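You operate a simulated robot arm through the tools that you are given. There is no shell and no other tool. Be economical: measure what you need, move in short steps, check, and stop when the job is done.

Carry out the task below with a simulated robot arm. There is one attempt and no reset: what you move stays moved.

## Task
Clean the smudge off the lens with the purple band.
Fine: lay it in the lens nest, wet the felt pad on the sponge, rub, and put the pad back on its rest. Set down upright: felt pad. What is to be rubbed or washed off counts as gone when no trace of it is left.

The check looks at the end state, three seconds after you hand in, the way a careful person would. Anything else that was tipped, shoved, dropped, spilled or broken makes it a failure.

## Robot
A 7-joint arm with a two-finger parallel gripper, fixed in place. Base frame: the origin is at the foot of the arm, x ahead of it, y to its left, z up; the work surface is at about z = 0.75. Units: m, degrees, N and s.
With the tool pointing down near the work surface it reaches from about 0.3 to 0.68 m from the base axis. Its first joint turns from -66.0 to 66.0 degrees. Payload 1.57 kg.
The TCP is the grasp point between the finger pads, 0.03 m short of the fingertips. In the tool frame z runs along the fingers and y along their closing line. The gripper opens to 0.11 m. The fingers are 0.024 m wide and 0.012 m thick; the gripper's body (0.048 by 0.112 m) begins 0.078 m behind the TCP.
Orientation is that of the tool frame in the base frame, as a unit quaternion [w, x, y, z]. With the fingers straight down and closing along the base's y, the tool's x points along the base's -x, its y along +y and its z along -z.

## Interface
- The arm moves only by the tool apply_moves. Its argument "increments" is a list of rows, each a list of 3 entries, a list of its own where there are three numbers: the shift along the tool's x, y, z in units of 200 mm (1.0 is 200 mm), then the turn, a rotation vector about the tool's x, y, z in units of 180 degrees (1.0 is 180 degrees), then the gripper command, from -1 (shut) to 1 (fully open), values between in proportion. In form: [[[x, y, z], [rx, ry, rz], gripper], ...]. A call has 1 to 20 rows; each row is the pose to reach, as a shift and turn from the pose commanded when the call began, along the tool's axes at that moment. A call with a number of a shift or a turn outside -1 to 1 is refused whole. Rows are played at 5 a second. More than 0.05 m and 8.6 degrees between two rows, or a gripper value outside its range, and nothing of the call is played. Where a pose cannot be reached the arm comes as near as it can. A force on the tool above 40 N (or 10 N above the force at the start of the call, whichever is more), or a blocked arm, ends the call early, and 0.2 s more pass. Each finger travels about 0.108 m/s and halts on what it meets, pressing with about 24 N; the grip force reading is that of the motor and also rises with nothing between the fingers. The clock runs only during rows and for 0.2 s after the last one: add rows that repeat a pose to give the fingers time. The reply holds the time, the measured pose of the TCP, the force on the tool along the base axes, the opening and the grip force, in the units named above and with some noise, with the torque about the TCP (base axes, N m) and any sound that the robot's microphone picked up.
- Cameras (640 x 400 px; columns grow to the right, rows downward): "scene" is fixed at [0.176, -0.4039, 1.3963]; the picture's right is [0.65, -0.76, 0.00], its down [-0.48, -0.41, -0.77] and it looks along [0.58, 0.51, -0.63] (base axes); focal length 337 px, centre (320, 200). "wrist" rides on the gripper at [0.07, 0.016, -0.141] in the tool frame; the picture's right is [-0.23, 0.97, 0.00], its down [-0.86, -0.20, -0.48] and it looks along [-0.47, -0.11, 0.88] (tool axes); focal length 222 px, centre (320, 200).
- grab_frame(camera): a new picture of that camera. No time passes.
- point_at(camera, pixels): for up to 12 pixels [column, row] of the newest picture of that camera ("zoom" is the newest enlarged one), the place [x, y, z] in the base frame of the surface seen there, good to about 0.002 m. No time passes.
- enlarge(camera, box): a new picture of the part [left, top, right, bottom] of that camera's present view, enlarged. No time passes.
- hand_in(): hands the job in; it is judged then, once.

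Keep the steps short. Do not move on a guess: measure, check each grasp and each placing, and mend mistakes. In all there are 80 turns and 38 pictures (those below and enlarged ones count). Leave the gripper open and the arm clear of the work at the hand-in unless told otherwise, and finish with a single line.

The tools are called after "Request:" as name(argument=value, ...) on one line, values as JSON. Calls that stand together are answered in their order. apply_moves: Moves the arm, as the interface text tells. Its arguments: {"type":"object","properties":{"increments":{"type":"array"}},"required":["increments"]} The other tools are called the same way: grab_frame (camera) takes a picture; point_at (camera, pixels) gives the place of the surface under pixels of a picture; enlarge (camera, box) takes an enlarged picture of a part of a camera's view; hand_in () hands the job in.

At the start:

```text
t: 0.0
position: [0.4472, 0.0879, 1.0891]
orientation: [0.001, 0.0, 1.0, -0.001]
ft_force: [-0.2, 0.4, 0.5]
wrist_torque: [-0.01, -0.03, 0.02]
grip_width: 0.1098
grasp_force: 0.0
```

scene: 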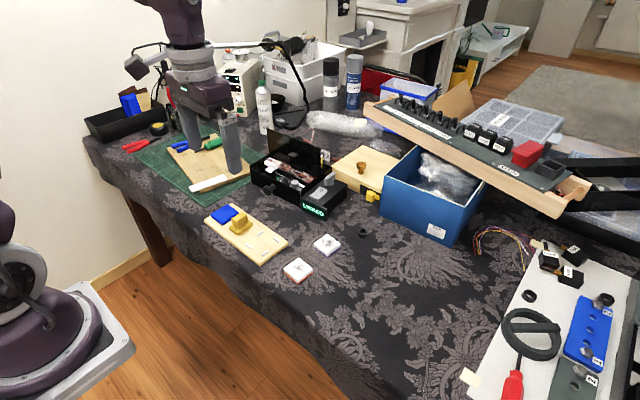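
wrist: 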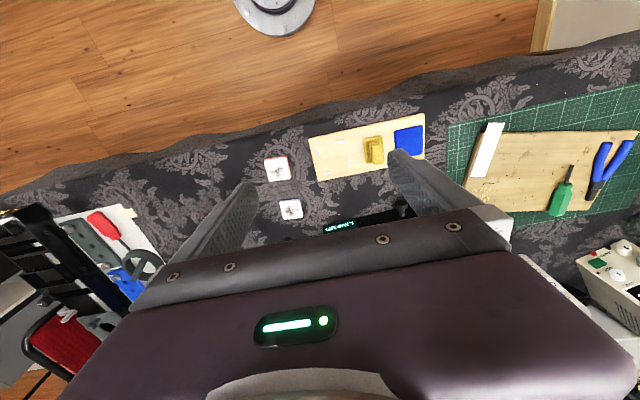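

I see a board with a blue sponge and a yellow pad, and two white items near (298,268) and (327,243). I'll enlarge that area to tell them apart.

Request:
enlarge(camera="scene", box=[190, 190, 350, 290])

Request:
enlarge(camera="wrist", box=[240, 100, 440, 225])

```text
4.00 times, centred on (270, 240) of scene
```

zoom: 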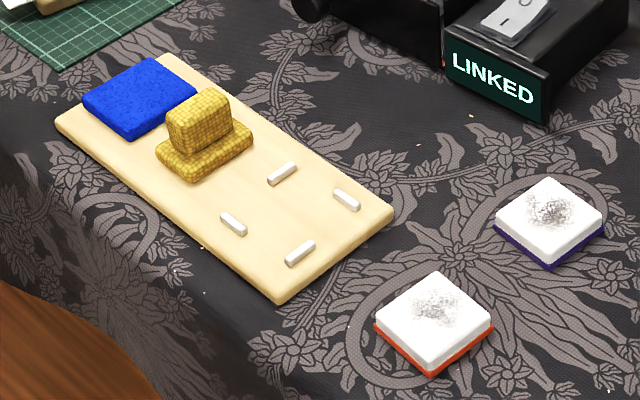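

```text
3.20 times, centred on (340, 162) of wrist
```

zoom: 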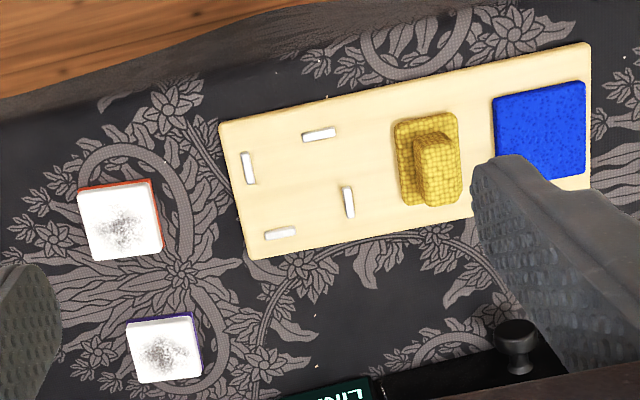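

The purple-banded lens is the one nearer the LINKED box, and the nest is the four white bars on the board. I'll measure the lens, bars, pad and sponge in this zoom.

Request:
point_at(camera="zoom", pixels=[[130, 326], [192, 320], [199, 374], [138, 380], [165, 350], [248, 168], [319, 134], [348, 201], [281, 233], [300, 185], [120, 220], [220, 350]])

Request:
point_at(camera="zoom", pixels=[[397, 125], [455, 114], [460, 198], [404, 204], [430, 138], [438, 165], [443, 195], [497, 101], [582, 86], [582, 168], [540, 130], [380, 160]])

Request:
enlarge(camera="scene", box=[205, 200, 285, 250])

```text
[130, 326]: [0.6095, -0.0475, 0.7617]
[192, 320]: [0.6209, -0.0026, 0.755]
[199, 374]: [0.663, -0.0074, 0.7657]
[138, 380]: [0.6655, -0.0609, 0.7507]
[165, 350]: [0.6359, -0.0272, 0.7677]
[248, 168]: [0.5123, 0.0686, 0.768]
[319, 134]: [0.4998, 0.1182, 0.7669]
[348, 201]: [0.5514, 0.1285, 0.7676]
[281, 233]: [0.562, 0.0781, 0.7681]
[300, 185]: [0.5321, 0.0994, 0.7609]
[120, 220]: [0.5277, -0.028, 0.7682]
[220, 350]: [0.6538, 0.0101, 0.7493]
```

```text
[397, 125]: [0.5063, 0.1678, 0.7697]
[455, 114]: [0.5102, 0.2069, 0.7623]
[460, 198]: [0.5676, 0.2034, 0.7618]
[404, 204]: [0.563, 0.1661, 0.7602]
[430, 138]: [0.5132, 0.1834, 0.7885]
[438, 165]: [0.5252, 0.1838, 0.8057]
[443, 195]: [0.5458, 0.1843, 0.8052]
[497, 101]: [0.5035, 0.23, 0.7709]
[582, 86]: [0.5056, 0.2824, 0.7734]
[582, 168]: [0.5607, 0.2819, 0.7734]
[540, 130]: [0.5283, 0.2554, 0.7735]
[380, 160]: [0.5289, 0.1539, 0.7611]
```

```text
8.00 times, centred on (245, 225) of scene
```

zoom: 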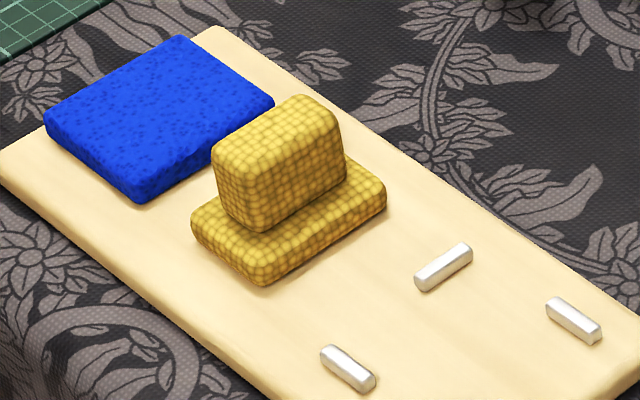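

The lens sits near (0.637, -0.03), the nest centre near (0.531, 0.098), and the pad handle is thin along y. Before travelling I'll check the heights of the obstacles near the lens, in the scene picture.

Request:
point_at(camera="scene", pixels=[[270, 131], [318, 160], [326, 180], [346, 186], [313, 209], [386, 180], [455, 215], [414, 150], [362, 168], [362, 232], [231, 115], [370, 110]])

```text
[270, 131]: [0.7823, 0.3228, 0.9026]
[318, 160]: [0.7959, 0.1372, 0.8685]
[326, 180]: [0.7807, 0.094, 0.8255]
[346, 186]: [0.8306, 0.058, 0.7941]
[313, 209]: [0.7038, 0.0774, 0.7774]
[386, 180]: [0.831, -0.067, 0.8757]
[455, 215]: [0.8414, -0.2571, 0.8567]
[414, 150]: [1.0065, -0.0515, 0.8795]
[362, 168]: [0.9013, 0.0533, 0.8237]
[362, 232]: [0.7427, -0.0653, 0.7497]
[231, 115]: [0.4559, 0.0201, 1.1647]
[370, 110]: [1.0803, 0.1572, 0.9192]
```

Nothing tall is close to the lens. I'll move above it, to TCP (0.62, -0.03, 0.90), in steps under 0.05 m.

Request:
apply_moves(increments=[[[-0.12, -0.084, 0.135], [0, 0, 0], 1], [[-0.247, -0.169, 0.27], [0, 0, 0], 1], [[-0.37, -0.253, 0.405], [0, 0, 0], 1], [[-0.494, -0.337, 0.54], [0, 0, 0], 1], [[-0.617, -0.421, 0.675], [0, 0, 0], 1], [[-0.74, -0.506, 0.81], [0, 0, 0], 1], [[-0.864, -0.59, 0.945], [0, 0, 0], 1], [[-0.864, -0.59, 0.945], [0, 0, 0], 1]])

Request:
grab_frame(camera="wrist")

```text
t: 1.8
position: [0.6216, -0.031, 0.9]
orientation: [-0.001, 0.0, 1.0, 0.0]
ft_force: [-0.3, -0.4, 0.9]
wrist_torque: [0.01, -0.03, 0.01]
grip_width: 0.1102
grasp_force: 0.1
```

```text
32 pictures are left
```

wrist: 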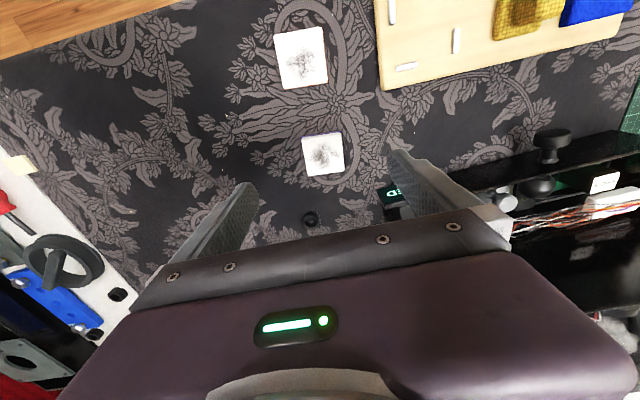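

The purple lens is at (323,154) between the fingers. I'll enlarge it to get its yaw.

Request:
enlarge(camera="wrist", box=[270, 115, 382, 185])

```text
5.71 times, centred on (326, 150) of wrist
```

zoom: 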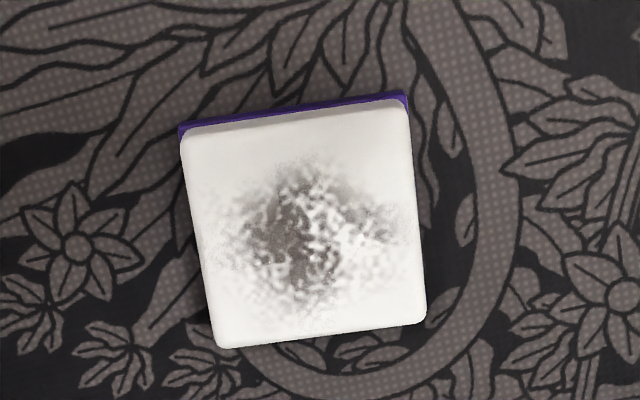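

Request:
point_at(camera="zoom", pixels=[[195, 142], [398, 112], [415, 312], [225, 338], [192, 200], [410, 200], [208, 290], [416, 270], [240, 132], [360, 116], [260, 336], [390, 320]])

Request:
point_at(camera="wrist", pixels=[[384, 92], [630, 34], [375, 5], [456, 40], [405, 67]])

```text
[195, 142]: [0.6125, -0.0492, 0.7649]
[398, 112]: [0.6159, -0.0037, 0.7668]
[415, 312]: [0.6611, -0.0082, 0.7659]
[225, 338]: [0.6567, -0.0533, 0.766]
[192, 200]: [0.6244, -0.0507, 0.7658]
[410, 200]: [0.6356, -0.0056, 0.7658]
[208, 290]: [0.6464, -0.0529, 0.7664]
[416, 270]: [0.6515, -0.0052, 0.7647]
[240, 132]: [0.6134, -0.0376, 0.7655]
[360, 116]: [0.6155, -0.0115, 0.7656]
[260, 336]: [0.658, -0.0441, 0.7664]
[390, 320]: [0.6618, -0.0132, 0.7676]
```

```text
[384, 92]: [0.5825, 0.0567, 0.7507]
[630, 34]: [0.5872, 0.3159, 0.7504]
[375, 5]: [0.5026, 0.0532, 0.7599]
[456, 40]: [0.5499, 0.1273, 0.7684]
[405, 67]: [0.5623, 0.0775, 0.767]
```

The lens is centred at (0.6366, -0.0286), turned about -5°, with its top at z 0.766. I'll turn the tool to match and go down until the tips are at about z 0.758, still open.

Request:
apply_moves(increments=[[[-0.075, 0.012, 0.15], [0, 0, 0.028], 1], [[-0.075, 0.012, 0.3], [0, 0, 0.028], 1], [[-0.075, 0.012, 0.45], [0, 0, 0.028], 1], [[-0.075, 0.012, 0.56], [0, 0, 0.028], 1], [[-0.075, 0.012, 0.56], [0, 0, 0.028], 1]])

Request:
grab_frame(camera="wrist")

```text
t: 3.0
position: [0.6367, -0.0279, 0.7876]
orientation: [0.0, 0.044, 0.999, 0.0]
ft_force: [-0.8, -0.5, 0.1]
wrist_torque: [-0.01, -0.01, -0.01]
grip_width: 0.1099
grasp_force: 0.1
```

```text
30 pictures are left
```

wrist: 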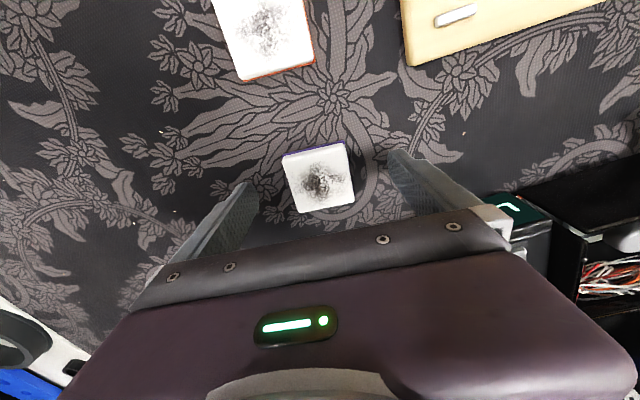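

The tool is now square to the lens and straddles it. I'll close the fingers.

Request:
apply_moves(increments=[[[0, 0, 0], [0, 0, 0], -1], [[0, 0, 0], [0, 0, 0], -1], [[0, 0, 0], [0, 0, 0], -1], [[0, 0, 0], [0, 0, 0], -1]])

```text
t: 4.0
position: [0.6358, -0.0274, 0.7899]
orientation: [0.0, 0.043, 0.999, 0.0]
ft_force: [-0.7, -1.0, 0.2]
wrist_torque: [0.03, 0.0, 0.03]
grip_width: 0.0488
grasp_force: 23.7
```

The width of 0.0488 matches the lens. I'll lift 0.08 m and look.

Request:
apply_moves(increments=[[[0, 0, -0.1], [0, 0, 0], -1], [[0, 0, -0.25], [0, 0, 0], -1], [[0, 0, -0.4], [0, 0, 0], -1], [[0, 0, -0.4], [0, 0, 0], -1]])

Request:
grab_frame(camera="wrist")

```text
t: 5.0
position: [0.6334, -0.0298, 0.8686]
orientation: [0.0, 0.043, 0.999, -0.001]
ft_force: [-0.2, -0.2, -0.1]
wrist_torque: [-0.01, -0.02, 0.04]
grip_width: 0.0487
grasp_force: 24.3
```

```text
29 pictures are left
```

wrist: 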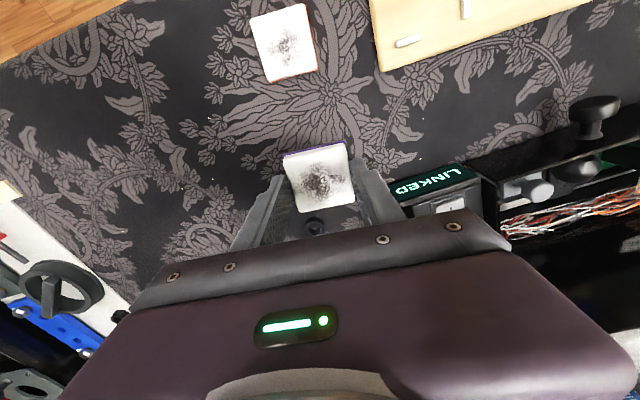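

The lens is held level. I'll measure its position in the hand.

Request:
enlarge(camera="wrist", box=[264, 130, 376, 220])

Request:
point_at(camera="wrist", pixels=[[288, 160], [344, 146], [352, 197], [303, 210], [320, 178]])

```text
4.44 times, centred on (320, 175) of wrist
```

zoom: 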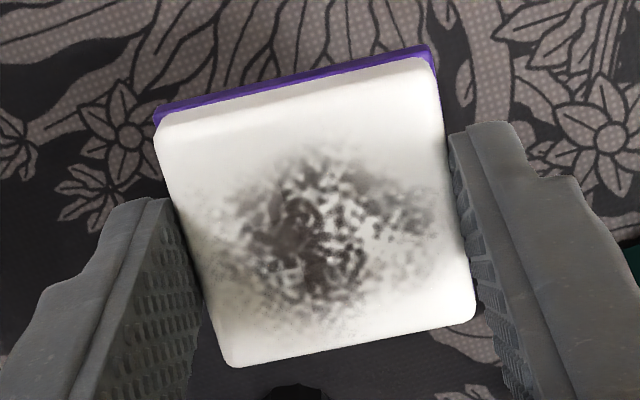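

```text
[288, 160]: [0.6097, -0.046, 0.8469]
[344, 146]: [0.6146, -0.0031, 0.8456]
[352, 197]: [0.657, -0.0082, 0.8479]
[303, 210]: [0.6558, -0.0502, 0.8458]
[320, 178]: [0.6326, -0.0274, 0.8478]
```

The lens centre is within a millimetre or two of the TCP, and its bottom is about 0.038 below the TCP. I'll turn it to about -1° to match the board and hover short of the nest to look at the bars.

Request:
apply_moves(increments=[[[0.094, 0.151, -0.05], [0, 0, -0.006], -1], [[0.188, 0.302, -0.1], [0, 0, -0.011], -1], [[0.281, 0.454, -0.1], [0, 0, -0.017], -1], [[0.375, 0.605, -0.1], [0, 0, -0.022], -1], [[0.375, 0.605, -0.1], [0, 0, -0.022], -1]])

Request:
enlarge(camera="wrist", box=[220, 70, 420, 220])

```text
t: 6.2
position: [0.5694, 0.0994, 0.8871]
orientation: [0.0, 0.01, 1.0, 0.0]
ft_force: [0.3, 0.8, -0.7]
wrist_torque: [0.03, -0.02, 0.01]
grip_width: 0.049
grasp_force: 24.2
```

```text
2.67 times, centred on (320, 145) of wrist
```

zoom: 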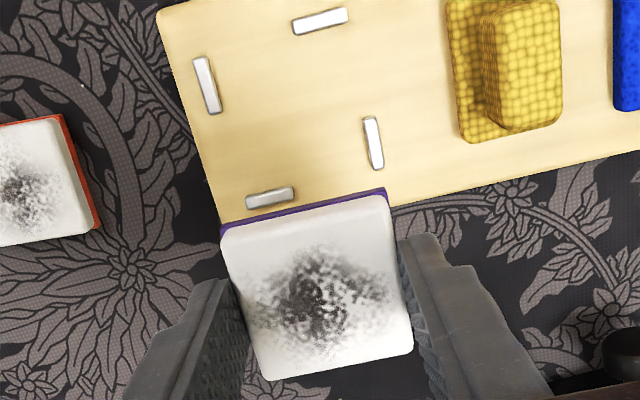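

All four bars are in view. I'll measure them and the held lens in the same picture.

Request:
point_at(camera="zoom", pixels=[[201, 62], [213, 106], [300, 28], [340, 15], [371, 122], [377, 164], [252, 202], [287, 193], [232, 236], [380, 200], [406, 345], [268, 372]])

Request:
point_at(camera="zoom", pixels=[[463, 140], [450, 20], [485, 20], [550, 10], [558, 110], [500, 128], [520, 60], [535, 125], [290, 110]])

```text
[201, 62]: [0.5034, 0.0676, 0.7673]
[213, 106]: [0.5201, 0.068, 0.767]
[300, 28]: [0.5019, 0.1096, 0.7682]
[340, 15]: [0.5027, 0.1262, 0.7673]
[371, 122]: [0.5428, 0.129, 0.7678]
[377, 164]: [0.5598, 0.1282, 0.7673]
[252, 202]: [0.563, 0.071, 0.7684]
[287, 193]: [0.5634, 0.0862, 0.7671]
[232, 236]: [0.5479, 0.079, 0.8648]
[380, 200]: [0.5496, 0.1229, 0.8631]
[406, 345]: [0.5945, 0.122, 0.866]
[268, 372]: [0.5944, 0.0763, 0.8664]
```

```text
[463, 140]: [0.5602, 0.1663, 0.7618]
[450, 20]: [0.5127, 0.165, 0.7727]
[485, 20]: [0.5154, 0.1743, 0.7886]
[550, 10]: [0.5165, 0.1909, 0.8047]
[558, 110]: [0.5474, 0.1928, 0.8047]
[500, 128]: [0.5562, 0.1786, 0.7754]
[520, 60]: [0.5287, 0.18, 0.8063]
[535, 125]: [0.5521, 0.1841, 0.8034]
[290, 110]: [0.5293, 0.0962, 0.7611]
```

The nest centre is (0.5328, 0.0982) with about 56 mm inside. The lens centre is now (0.5716, 0.100). I'll shift over the nest and lower to about 1 mm above the board.

Request:
apply_moves(increments=[[[0.1, -0.007, 0], [0, 0, 0], -1], [[0.194, -0.014, 0], [0, 0, 0], -1], [[0.194, -0.014, 0.15], [0, 0, 0], -1], [[0.194, -0.014, 0.3], [0, 0, 0], -1], [[0.194, -0.014, 0.38], [0, 0, 0], -1], [[0.194, -0.014, 0.41], [0, 0, 0], -1], [[0.194, -0.014, 0.435], [0, 0, 0], -1], [[0.194, -0.014, 0.435], [0, 0, 0], -1]])

Request:
enlarge(camera="scene", box=[205, 190, 305, 265])

Request:
enlarge(camera="wrist", box=[220, 100, 420, 225])

```text
t: 8.0
position: [0.5322, 0.0974, 0.8]
orientation: [-0.001, 0.009, 1.0, 0.0]
ft_force: [-1.2, -0.2, -0.1]
wrist_torque: [0.0, 0.04, 0.0]
grip_width: 0.049
grasp_force: 24.2
```

```text
5.33 times, centred on (255, 228) of scene
```

zoom: 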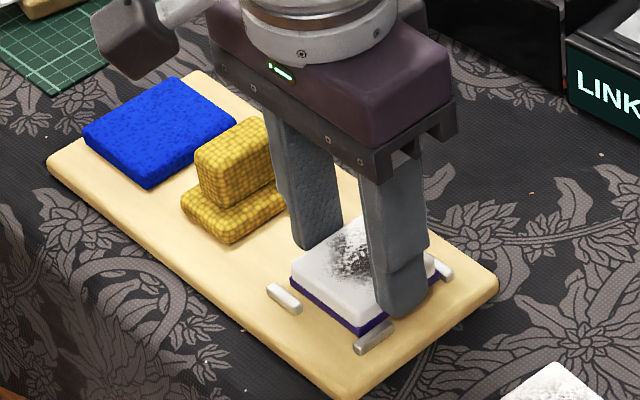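

```text
3.20 times, centred on (320, 162) of wrist
```

zoom: 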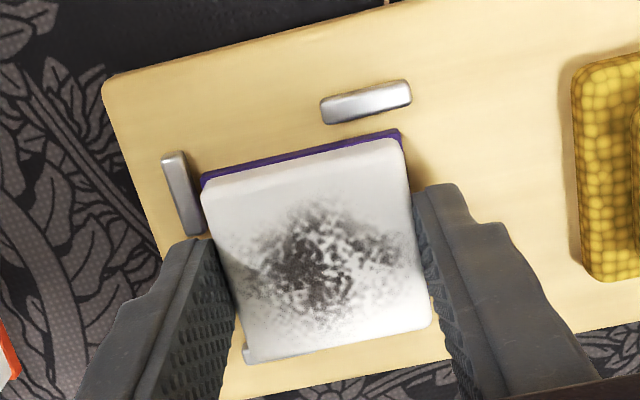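

The lens sits between the bars and there is no contact force. I'll open to about 75 mm, keeping clear of the pad, and rise.

Request:
apply_moves(increments=[[[0, 0, 0], [0, 0, 0], -0.05], [[0, 0, 0], [0, 0, 0], 0.3], [[0, 0, 0], [0, 0, 0], 0.3], [[0, 0, -0.1], [0, 0, 0], 0.3], [[0, 0, -0.25], [0, 0, 0], 0.3], [[0, 0, -0.45], [0, 0, 0], 0.3], [[0, 0, -0.45], [0, 0, 0], 0.3]])

Request:
grab_frame(camera="wrist")

```text
t: 9.6
position: [0.5312, 0.0971, 0.891]
orientation: [-0.001, 0.01, 1.0, -0.001]
ft_force: [0.0, 0.9, -0.1]
wrist_torque: [0.01, 0.02, 0.0]
grip_width: 0.0713
grasp_force: 0.0
```

```text
24 pictures are left
```

wrist: 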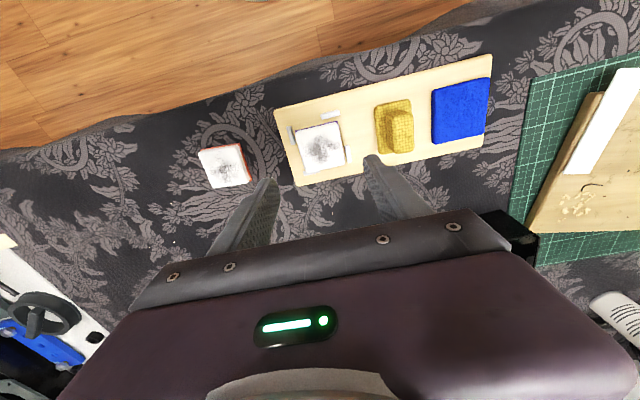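

The lens is released. I'll check its seat and the pad in one enlarged picture.

Request:
enlarge(camera="wrist", box=[280, 70, 440, 190])

```text
3.33 times, centred on (360, 130) of wrist
```

zoom: 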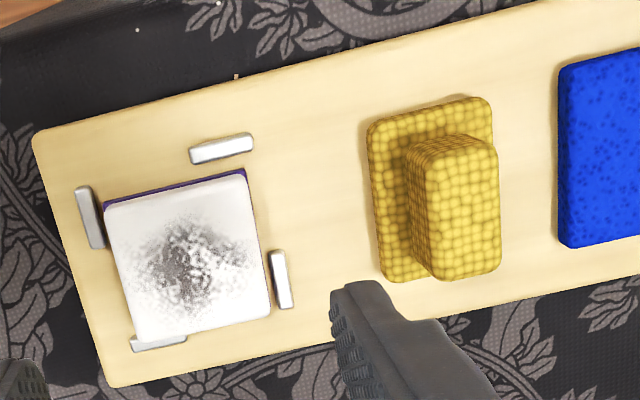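

Request:
point_at(camera="zoom", pixels=[[112, 210], [240, 180], [262, 305], [140, 335], [185, 255], [150, 344], [372, 130], [480, 100], [385, 278], [425, 160], [490, 150], [490, 265]])

Request:
point_at(camera="zoom", pixels=[[435, 270], [460, 210], [415, 165], [418, 250], [490, 130], [375, 200], [565, 70], [570, 240], [390, 120], [450, 140]])

```text
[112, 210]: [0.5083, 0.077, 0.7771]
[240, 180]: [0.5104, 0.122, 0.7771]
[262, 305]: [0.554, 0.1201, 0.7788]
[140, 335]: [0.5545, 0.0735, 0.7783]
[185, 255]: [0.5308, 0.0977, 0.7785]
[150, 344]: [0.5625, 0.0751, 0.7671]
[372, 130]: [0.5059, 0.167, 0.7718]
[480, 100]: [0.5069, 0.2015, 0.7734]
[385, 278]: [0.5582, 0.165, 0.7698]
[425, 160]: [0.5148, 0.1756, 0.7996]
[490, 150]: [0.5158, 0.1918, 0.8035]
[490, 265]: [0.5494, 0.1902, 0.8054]
```

```text
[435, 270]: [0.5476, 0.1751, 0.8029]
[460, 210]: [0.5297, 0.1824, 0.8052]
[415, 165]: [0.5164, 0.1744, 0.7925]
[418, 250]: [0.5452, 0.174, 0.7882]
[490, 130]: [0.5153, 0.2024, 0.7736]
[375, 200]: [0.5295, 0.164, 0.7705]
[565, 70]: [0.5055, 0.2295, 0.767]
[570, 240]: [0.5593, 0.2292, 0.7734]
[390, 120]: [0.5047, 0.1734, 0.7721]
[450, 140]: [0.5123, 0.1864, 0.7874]
```

The lens is seated flat (top z 0.778). The pad handle is centred at (0.533, 0.184), 20 mm thick, with its top at z 0.8055. I'll go above it with the fingers at about 50 mm and lower to TCP z 0.809, so the tips stay above the pad base.

Request:
apply_moves(increments=[[[0.002, 0.217, 0], [0, 0, 0], 0.0], [[0.004, 0.434, 0], [0, 0, 0], -0.05], [[0.004, 0.434, 0.15], [0, 0, 0], -0.05], [[0.004, 0.434, 0.3], [0, 0, 0], -0.05], [[0.004, 0.434, 0.41], [0, 0, 0], -0.05], [[0.004, 0.434, 0.41], [0, 0, 0], -0.05]])

Request:
enlarge(camera="wrist", box=[200, 80, 440, 230])

```text
t: 11.0
position: [0.5325, 0.1837, 0.809]
orientation: [0.0, 0.009, 1.0, 0.001]
ft_force: [0.0, 0.0, 0.3]
wrist_torque: [-0.04, -0.01, 0.02]
grip_width: 0.0525
grasp_force: 0.0
```

```text
2.67 times, centred on (320, 155) of wrist
```

zoom: 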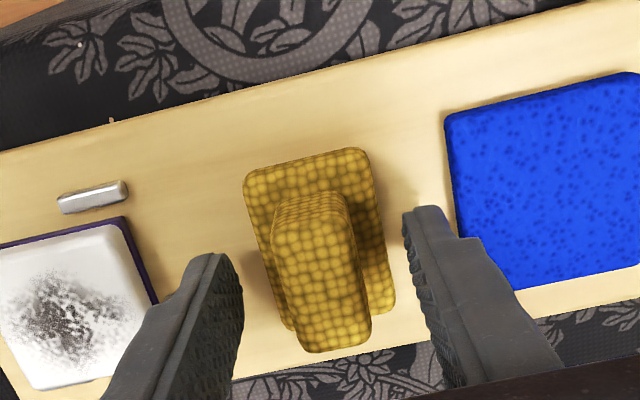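

The fingers straddle the handle evenly, so I'll close and then lift about 50 mm.

Request:
apply_moves(increments=[[[0, 0, 0], [0, 0, 0], -1], [[0, 0, 0], [0, 0, 0], -1], [[0, 0, 0], [0, 0, 0], -1]])

Request:
apply_moves(increments=[[[0, 0, -0.05], [0, 0, 0], -1], [[0, 0, -0.15], [0, 0, 0], -1], [[0, 0, -0.25], [0, 0, 0], -1], [[0, 0, -0.25], [0, 0, 0], -1]])

Request:
grab_frame(camera="wrist")

```text
t: 11.8
position: [0.5321, 0.184, 0.8075]
orientation: [0.0, 0.009, 1.0, 0.0]
ft_force: [-0.1, 1.0, 0.4]
wrist_torque: [-0.01, 0.01, 0.01]
grip_width: 0.0209
grasp_force: 24.4
```

```text
t: 12.8
position: [0.5324, 0.182, 0.8589]
orientation: [0.0, 0.01, 1.0, 0.0]
ft_force: [0.1, -0.3, -1.0]
wrist_torque: [0.02, -0.01, 0.01]
grip_width: 0.0209
grasp_force: 23.7
```

```text
21 pictures are left
```

wrist: 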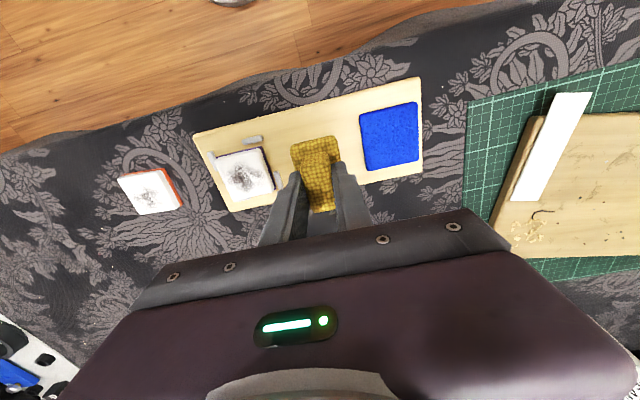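

The pad is held (20.9 mm). The sponge centre is about (0.5325, 0.256), top z 0.7735, so the felt should touch at TCP z ≈ 0.8205. I'll move over and lower to just above contact, then press in 1 mm steps.

Request:
apply_moves(increments=[[[0.003, 0.18, 0], [0, 0, 0], -1], [[0.007, 0.3625, 0], [0, 0, 0], -1], [[0.007, 0.3625, 0.1], [0, 0, 0], -1], [[0.007, 0.3625, 0.185], [0, 0, 0], -1], [[0.007, 0.3625, 0.19], [0, 0, 0], -1], [[0.007, 0.3625, 0.195], [0, 0, 0], -1], [[0.007, 0.3625, 0.2], [0, 0, 0], -1]])

```text
t: 14.4
position: [0.5333, 0.2566, 0.8198]
orientation: [-0.001, 0.01, 1.0, 0.001]
ft_force: [-8.3, -2.8, 23.3]
wrist_torque: [-0.15, 0.38, 0.0]
grip_width: 0.021
grasp_force: 24.4
```

It is pressing on the sponge at 23 N, which is plenty. I'll ease off about 1 mm, hold a second so the felt soaks, and lift.

Request:
apply_moves(increments=[[[0, 0, -0.004], [0, 0, 0], -1], [[0, 0, -0.004], [0, 0, 0], -1], [[0, 0, -0.004], [0, 0, 0], -1], [[0, 0, -0.004], [0, 0, 0], -1], [[0, 0, -0.004], [0, 0, 0], -1]])

Request:
apply_moves(increments=[[[0, 0, -0.05], [0, 0, 0], -1], [[0, 0, -0.15], [0, 0, 0], -1], [[0, 0, -0.25], [0, 0, 0], -1], [[0, 0, -0.25], [0, 0, 0], -1]])

Request:
enlarge(camera="scene", box=[195, 170, 295, 245])

```text
t: 15.6
position: [0.5336, 0.257, 0.8196]
orientation: [0.001, 0.01, 1.0, 0.001]
ft_force: [-1.8, 0.5, 19.2]
wrist_torque: [-0.02, 0.07, 0.01]
grip_width: 0.0209
grasp_force: 24.0
```

```text
t: 16.6
position: [0.5347, 0.2573, 0.8706]
orientation: [0.0, 0.01, 1.0, 0.0]
ft_force: [0.0, -0.5, 0.0]
wrist_torque: [-0.01, -0.01, -0.01]
grip_width: 0.0207
grasp_force: 24.3
```

```text
5.33 times, centred on (245, 208) of scene
```

zoom: 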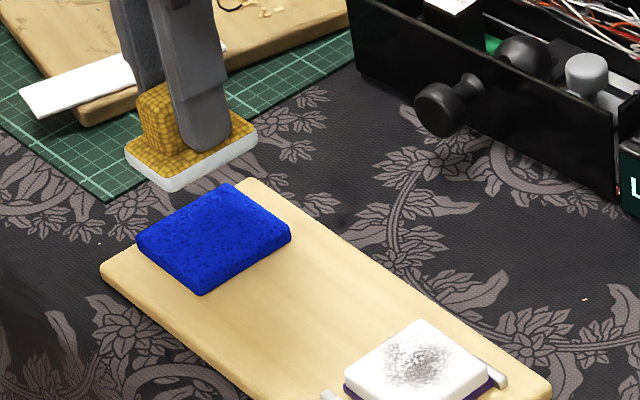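

The pad hangs level with its white felt facing down. I'll move over the lens at (0.532, 0.098) and stop about 2 mm above its top.

Request:
apply_moves(increments=[[[-0.002, -0.2, 0], [0, 0, 0], -1], [[-0.004, -0.4, 0], [0, 0, 0], -1], [[-0.006, -0.6, 0], [0, 0, 0], -1], [[-0.008, -0.79, 0], [0, 0, 0], -1], [[-0.008, -0.79, 0.1], [0, 0, 0], -1], [[-0.008, -0.79, 0.215], [0, 0, 0], -1], [[-0.008, -0.79, 0.215], [0, 0, 0], -1]])

```text
t: 18.2
position: [0.5336, 0.0977, 0.8249]
orientation: [0.0, 0.01, 1.0, 0.0]
ft_force: [-0.1, 0.4, 0.3]
wrist_torque: [0.0, 0.0, -0.03]
grip_width: 0.021
grasp_force: 23.5
```

No contact yet, so I'll go down in 0.4 mm steps.

Request:
apply_moves(increments=[[[0, 0, 0.002], [0, 0, 0], -1], [[0, 0, 0.004], [0, 0, 0], -1], [[0, 0, 0.006], [0, 0, 0], -1], [[0, 0, 0.006], [0, 0, 0], -1]])

```text
t: 19.2
position: [0.5334, 0.0989, 0.8249]
orientation: [0.001, 0.011, 1.0, 0.0]
ft_force: [0.6, -0.5, 3.2]
wrist_torque: [0.0, -0.09, -0.01]
grip_width: 0.021
grasp_force: 24.3
```

Contact is at 3 N. I'll press 0.4 mm more and rub with strokes of ±12 mm in y and ±8 mm in x.

Request:
apply_moves(increments=[[[0, 0, 0.002], [0, 0, 0], -1], [[0, 0.03, 0.002], [0, 0, 0], -1], [[0, 0.06, 0.002], [0, 0, 0], -1], [[0, 0.03, 0.002], [0, 0, 0], -1], [[0, 0, 0.002], [0, 0, 0], -1], [[0, -0.03, 0.002], [0, 0, 0], -1], [[0, -0.06, 0.002], [0, 0, 0], -1], [[0, -0.03, 0.002], [0, 0, 0], -1], [[0.04, 0, 0.002], [0, 0, 0], -1], [[0.04, 0.04, 0.002], [0, 0, 0], -1], [[0.04, 0.0, 0.002], [0, 0, 0], -1], [[0.04, -0.04, 0.002], [0, 0, 0], -1], [[0, 0, 0.002], [0, 0, 0], -1], [[-0.04, -0.04, 0.002], [0, 0, 0], -1], [[-0.04, 0, 0.002], [0, 0, 0], -1], [[-0.04, 0.04, 0.002], [0, 0, 0], -1], [[0, 0, 0.002], [0, 0, 0], -1]])

```text
t: 22.8
position: [0.5329, 0.0974, 0.8264]
orientation: [0.0, 0.01, 1.0, 0.0]
ft_force: [0.3, 0.3, 0.5]
wrist_torque: [-0.02, 0.0, -0.01]
grip_width: 0.0209
grasp_force: 24.3
```

The force fell to 0.5 N at the end. I'll lift, move aside toward the rest and look at the lens.

Request:
apply_moves(increments=[[[0, 0, -0.1], [0, 0, 0], -1], [[0, 0, -0.2], [0, 0, 0], -1], [[0, 0.2, -0.2], [0, 0, 0], -1], [[0, 0.4, -0.2], [0, 0, 0], -1], [[0, 0.4, -0.2], [0, 0, 0], -1]])

Request:
enlarge(camera="scene", box=[205, 180, 305, 255])

Request:
enlarge(camera="wrist", box=[190, 100, 350, 220])

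```text
t: 24.0
position: [0.5339, 0.1794, 0.867]
orientation: [0.0, 0.01, 1.0, 0.0]
ft_force: [-0.9, -0.5, -0.1]
wrist_torque: [0.02, 0.02, 0.01]
grip_width: 0.0208
grasp_force: 24.3
```

```text
5.33 times, centred on (255, 218) of scene
```

zoom: 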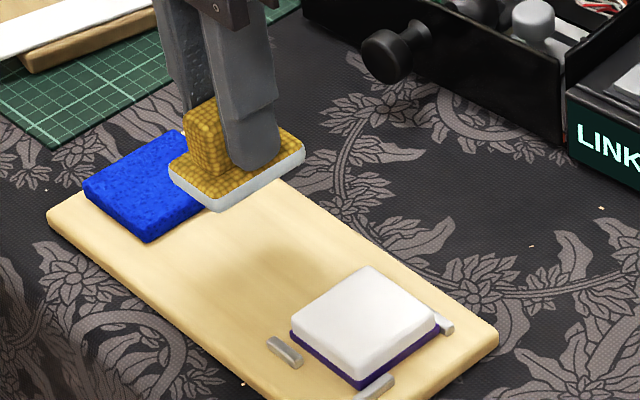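

```text
3.33 times, centred on (270, 160) of wrist
```

zoom: 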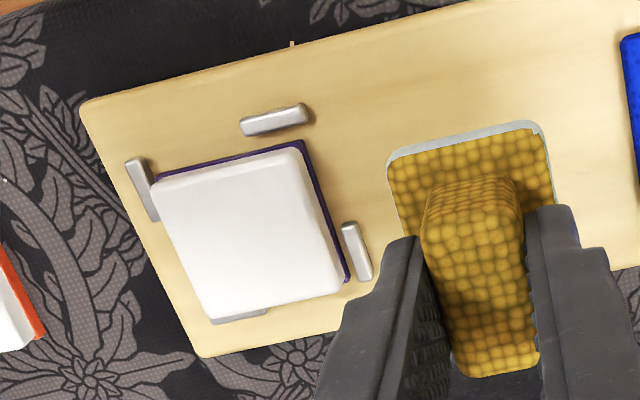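

The lens looks clean. I'll enlarge it more to look for faint traces.

Request:
enlarge(camera="wrist", box=[224, 134, 288, 184])

Request:
point_at(camera="zoom", pixels=[[80, 100], [400, 60], [200, 340], [500, 260], [300, 200]])

```text
8.00 times, centred on (256, 159) of wrist
```

zoom: 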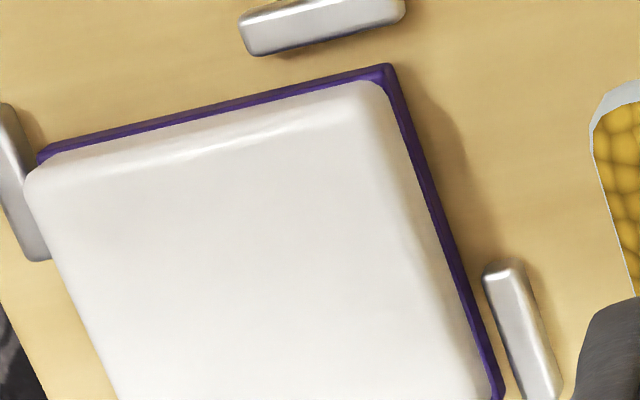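

```text
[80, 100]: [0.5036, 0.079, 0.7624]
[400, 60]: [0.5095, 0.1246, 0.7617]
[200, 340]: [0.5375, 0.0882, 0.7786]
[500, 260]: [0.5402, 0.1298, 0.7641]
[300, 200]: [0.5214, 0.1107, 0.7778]
```

Request:
enlarge(camera="scene", box=[255, 226, 291, 256])

Request:
enlarge(camera="wrist", box=[224, 154, 288, 204])

```text
13.33 times, centred on (273, 241) of scene
```

zoom: 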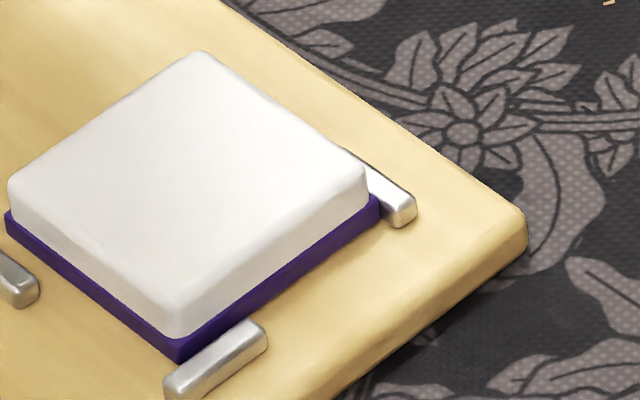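

```text
8.00 times, centred on (256, 179) of wrist
```

zoom: 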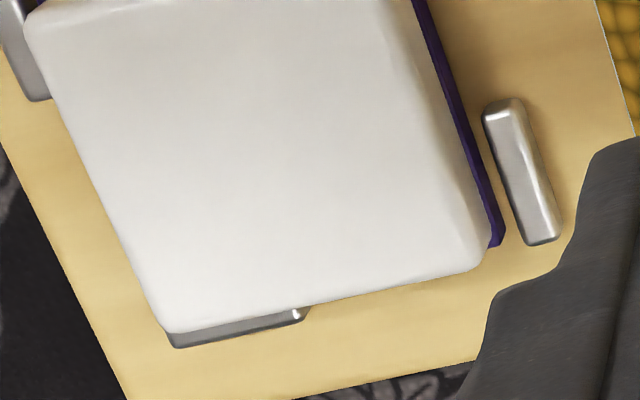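

I see no trace, but contact was light at the end of the rub. For certainty I'll do a second pass over the lens, first returning and finding contact again.

Request:
apply_moves(increments=[[[0, -0.2, 0], [0, 0, 0], -1], [[0, -0.4, 0], [0, 0, 0], -1], [[0, -0.4, 0.1], [0, 0, 0], -1], [[0, -0.4, 0.18], [0, 0, 0], -1], [[0, -0.4, 0.2], [0, 0, 0], -1], [[0, -0.4, 0.202], [0, 0, 0], -1], [[0, -0.4, 0.204], [0, 0, 0], -1]])

```text
t: 25.6
position: [0.5329, 0.0996, 0.8253]
orientation: [0.001, 0.009, 1.0, 0.001]
ft_force: [-2.1, 2.8, 18.6]
wrist_torque: [0.13, 0.08, -0.02]
grip_width: 0.0208
grasp_force: 24.4
```

Contact is 18.6 N. I'll ease off 0.4 mm and rub again.

Request:
apply_moves(increments=[[[0, 0, -0.002], [0, 0, 0], -1], [[0, 0.03, -0.002], [0, 0, 0], -1], [[0, 0.06, -0.002], [0, 0, 0], -1], [[0.03, 0.03, -0.002], [0, 0, 0], -1], [[0.03, 0, -0.002], [0, 0, 0], -1], [[0.03, -0.03, -0.002], [0, 0, 0], -1], [[0, -0.06, -0.002], [0, 0, 0], -1], [[-0.03, -0.03, -0.002], [0, 0, 0], -1], [[-0.03, 0, -0.002], [0, 0, 0], -1], [[-0.03, 0.03, -0.002], [0, 0, 0], -1], [[0, 0, -0.002], [0, 0, 0], -1]])

```text
t: 28.0
position: [0.532, 0.0993, 0.8255]
orientation: [0.0, 0.01, 1.0, -0.001]
ft_force: [2.1, 1.6, 4.3]
wrist_torque: [0.05, -0.11, 0.03]
grip_width: 0.0211
grasp_force: 23.9
```

Contact held this time. I'll lift, carry the pad to its rest at (0.5325, 0.184), and lower to about 2 mm above the board.

Request:
apply_moves(increments=[[[0, 0, -0.1], [0, 0, 0], -1], [[0, 0, -0.2], [0, 0, 0], -1], [[0.005, 0.2, -0.2], [0, 0, 0], -1], [[0.011, 0.4275, -0.2], [0, 0, 0], -1], [[0.011, 0.4275, -0.1], [0, 0, 0], -1], [[0.011, 0.4275, 0], [0, 0, 0], -1], [[0.011, 0.4275, 0.07], [0, 0, 0], -1], [[0.011, 0.4275, 0.07], [0, 0, 0], -1]])

```text
t: 29.8
position: [0.5313, 0.1833, 0.8123]
orientation: [0.0, 0.009, 1.0, -0.001]
ft_force: [0.0, 0.3, -0.9]
wrist_torque: [0.01, -0.04, 0.0]
grip_width: 0.021
grasp_force: 24.2
```

I'm over the rest and free. I'll lower in small steps until there is light contact.

Request:
apply_moves(increments=[[[0, 0, 0.008], [0, 0, 0], -1], [[0, 0, 0.012], [0, 0, 0], -1], [[0, 0, 0.015], [0, 0, 0], -1], [[0, 0, 0.017], [0, 0, 0], -1]])

```text
t: 30.8
position: [0.5309, 0.1845, 0.8074]
orientation: [-0.001, 0.01, 1.0, 0.0]
ft_force: [-0.5, -2.2, 3.6]
wrist_torque: [-0.03, -0.01, 0.03]
grip_width: 0.0211
grasp_force: 23.8
```

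The pad is touching the board at 3.6 N. I'll open to about 50 mm, rise straight up, and then look.

Request:
apply_moves(increments=[[[0, 0, 0], [0, 0, 0], -0.4], [[0, 0, 0], [0, 0, 0], -0.05], [[0, 0, 0], [0, 0, 0], -0.05], [[0, 0, -0.1], [0, 0, 0], -0.05], [[0, 0, -0.3], [0, 0, 0], -0.05], [[0, 0, -0.5], [0, 0, 0], 0.3], [[0, 0, -0.7], [0, 0, 0], 0.8], [[0, 0, -0.9], [0, 0, 0], 1], [[0, 0, -0.9], [0, 0, 0], 1]])

Request:
grab_frame(camera="wrist")

Request:
enlarge(camera="scene", box=[190, 185, 350, 285])

Request:
enlarge(camera="wrist", box=[230, 60, 410, 180])

```text
t: 32.8
position: [0.5311, 0.185, 0.9895]
orientation: [0.0, 0.009, 1.0, -0.001]
ft_force: [-0.2, 0.2, 0.1]
wrist_torque: [0.0, -0.01, 0.03]
grip_width: 0.1099
grasp_force: 0.0
```

```text
14 pictures are left
```

wrist: 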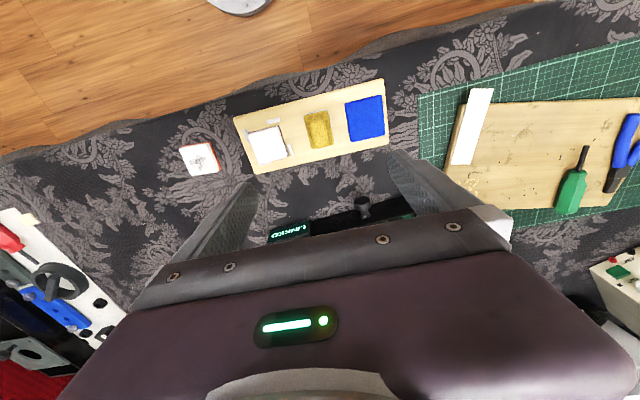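

```text
4.00 times, centred on (270, 235) of scene
```

zoom: 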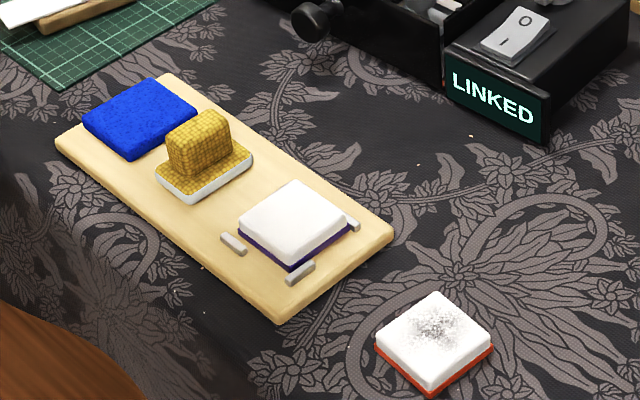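

```text
3.33 times, centred on (320, 120) of wrist
```

zoom: 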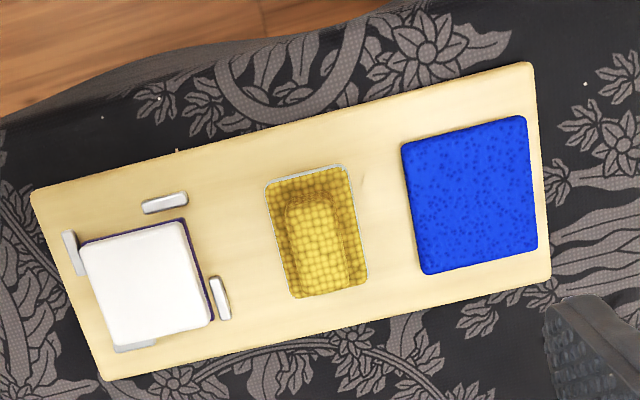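

The pad stands upright and the lens is clean. The felt's white edge shows more than it did at the start, so I'll check the pad's height and place.

Request:
point_at(camera="zoom", pixels=[[272, 190], [345, 172], [362, 282], [297, 293], [320, 220], [292, 208], [340, 280], [300, 285], [280, 240], [150, 280], [410, 150], [255, 250]])

Request:
enlarge(camera="scene", box=[205, 200, 285, 250])

```text
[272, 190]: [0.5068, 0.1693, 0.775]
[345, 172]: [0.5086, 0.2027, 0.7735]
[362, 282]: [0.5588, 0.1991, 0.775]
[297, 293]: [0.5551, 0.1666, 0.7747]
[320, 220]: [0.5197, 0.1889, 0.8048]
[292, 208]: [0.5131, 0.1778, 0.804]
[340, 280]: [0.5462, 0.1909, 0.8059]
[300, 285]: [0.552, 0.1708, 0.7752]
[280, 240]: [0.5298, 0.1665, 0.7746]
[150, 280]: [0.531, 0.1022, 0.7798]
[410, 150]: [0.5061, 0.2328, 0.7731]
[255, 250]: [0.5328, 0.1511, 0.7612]
```

```text
8.00 times, centred on (245, 225) of scene
```

zoom: 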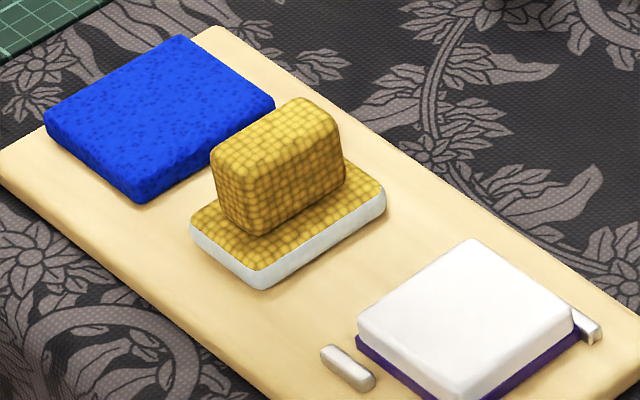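

The pad is back in its original outline and height, and the white edge is just the wet felt. The lens is clean and seated, nothing else has moved, and the arm is clear with the gripper open. I'll hand in.

Request:
hand_in()

```text
The job is handed in.
```

The purple-banded lens lies in the nest with no smudge visible, the felt pad stands upright back on its rest, and the job is handed in.
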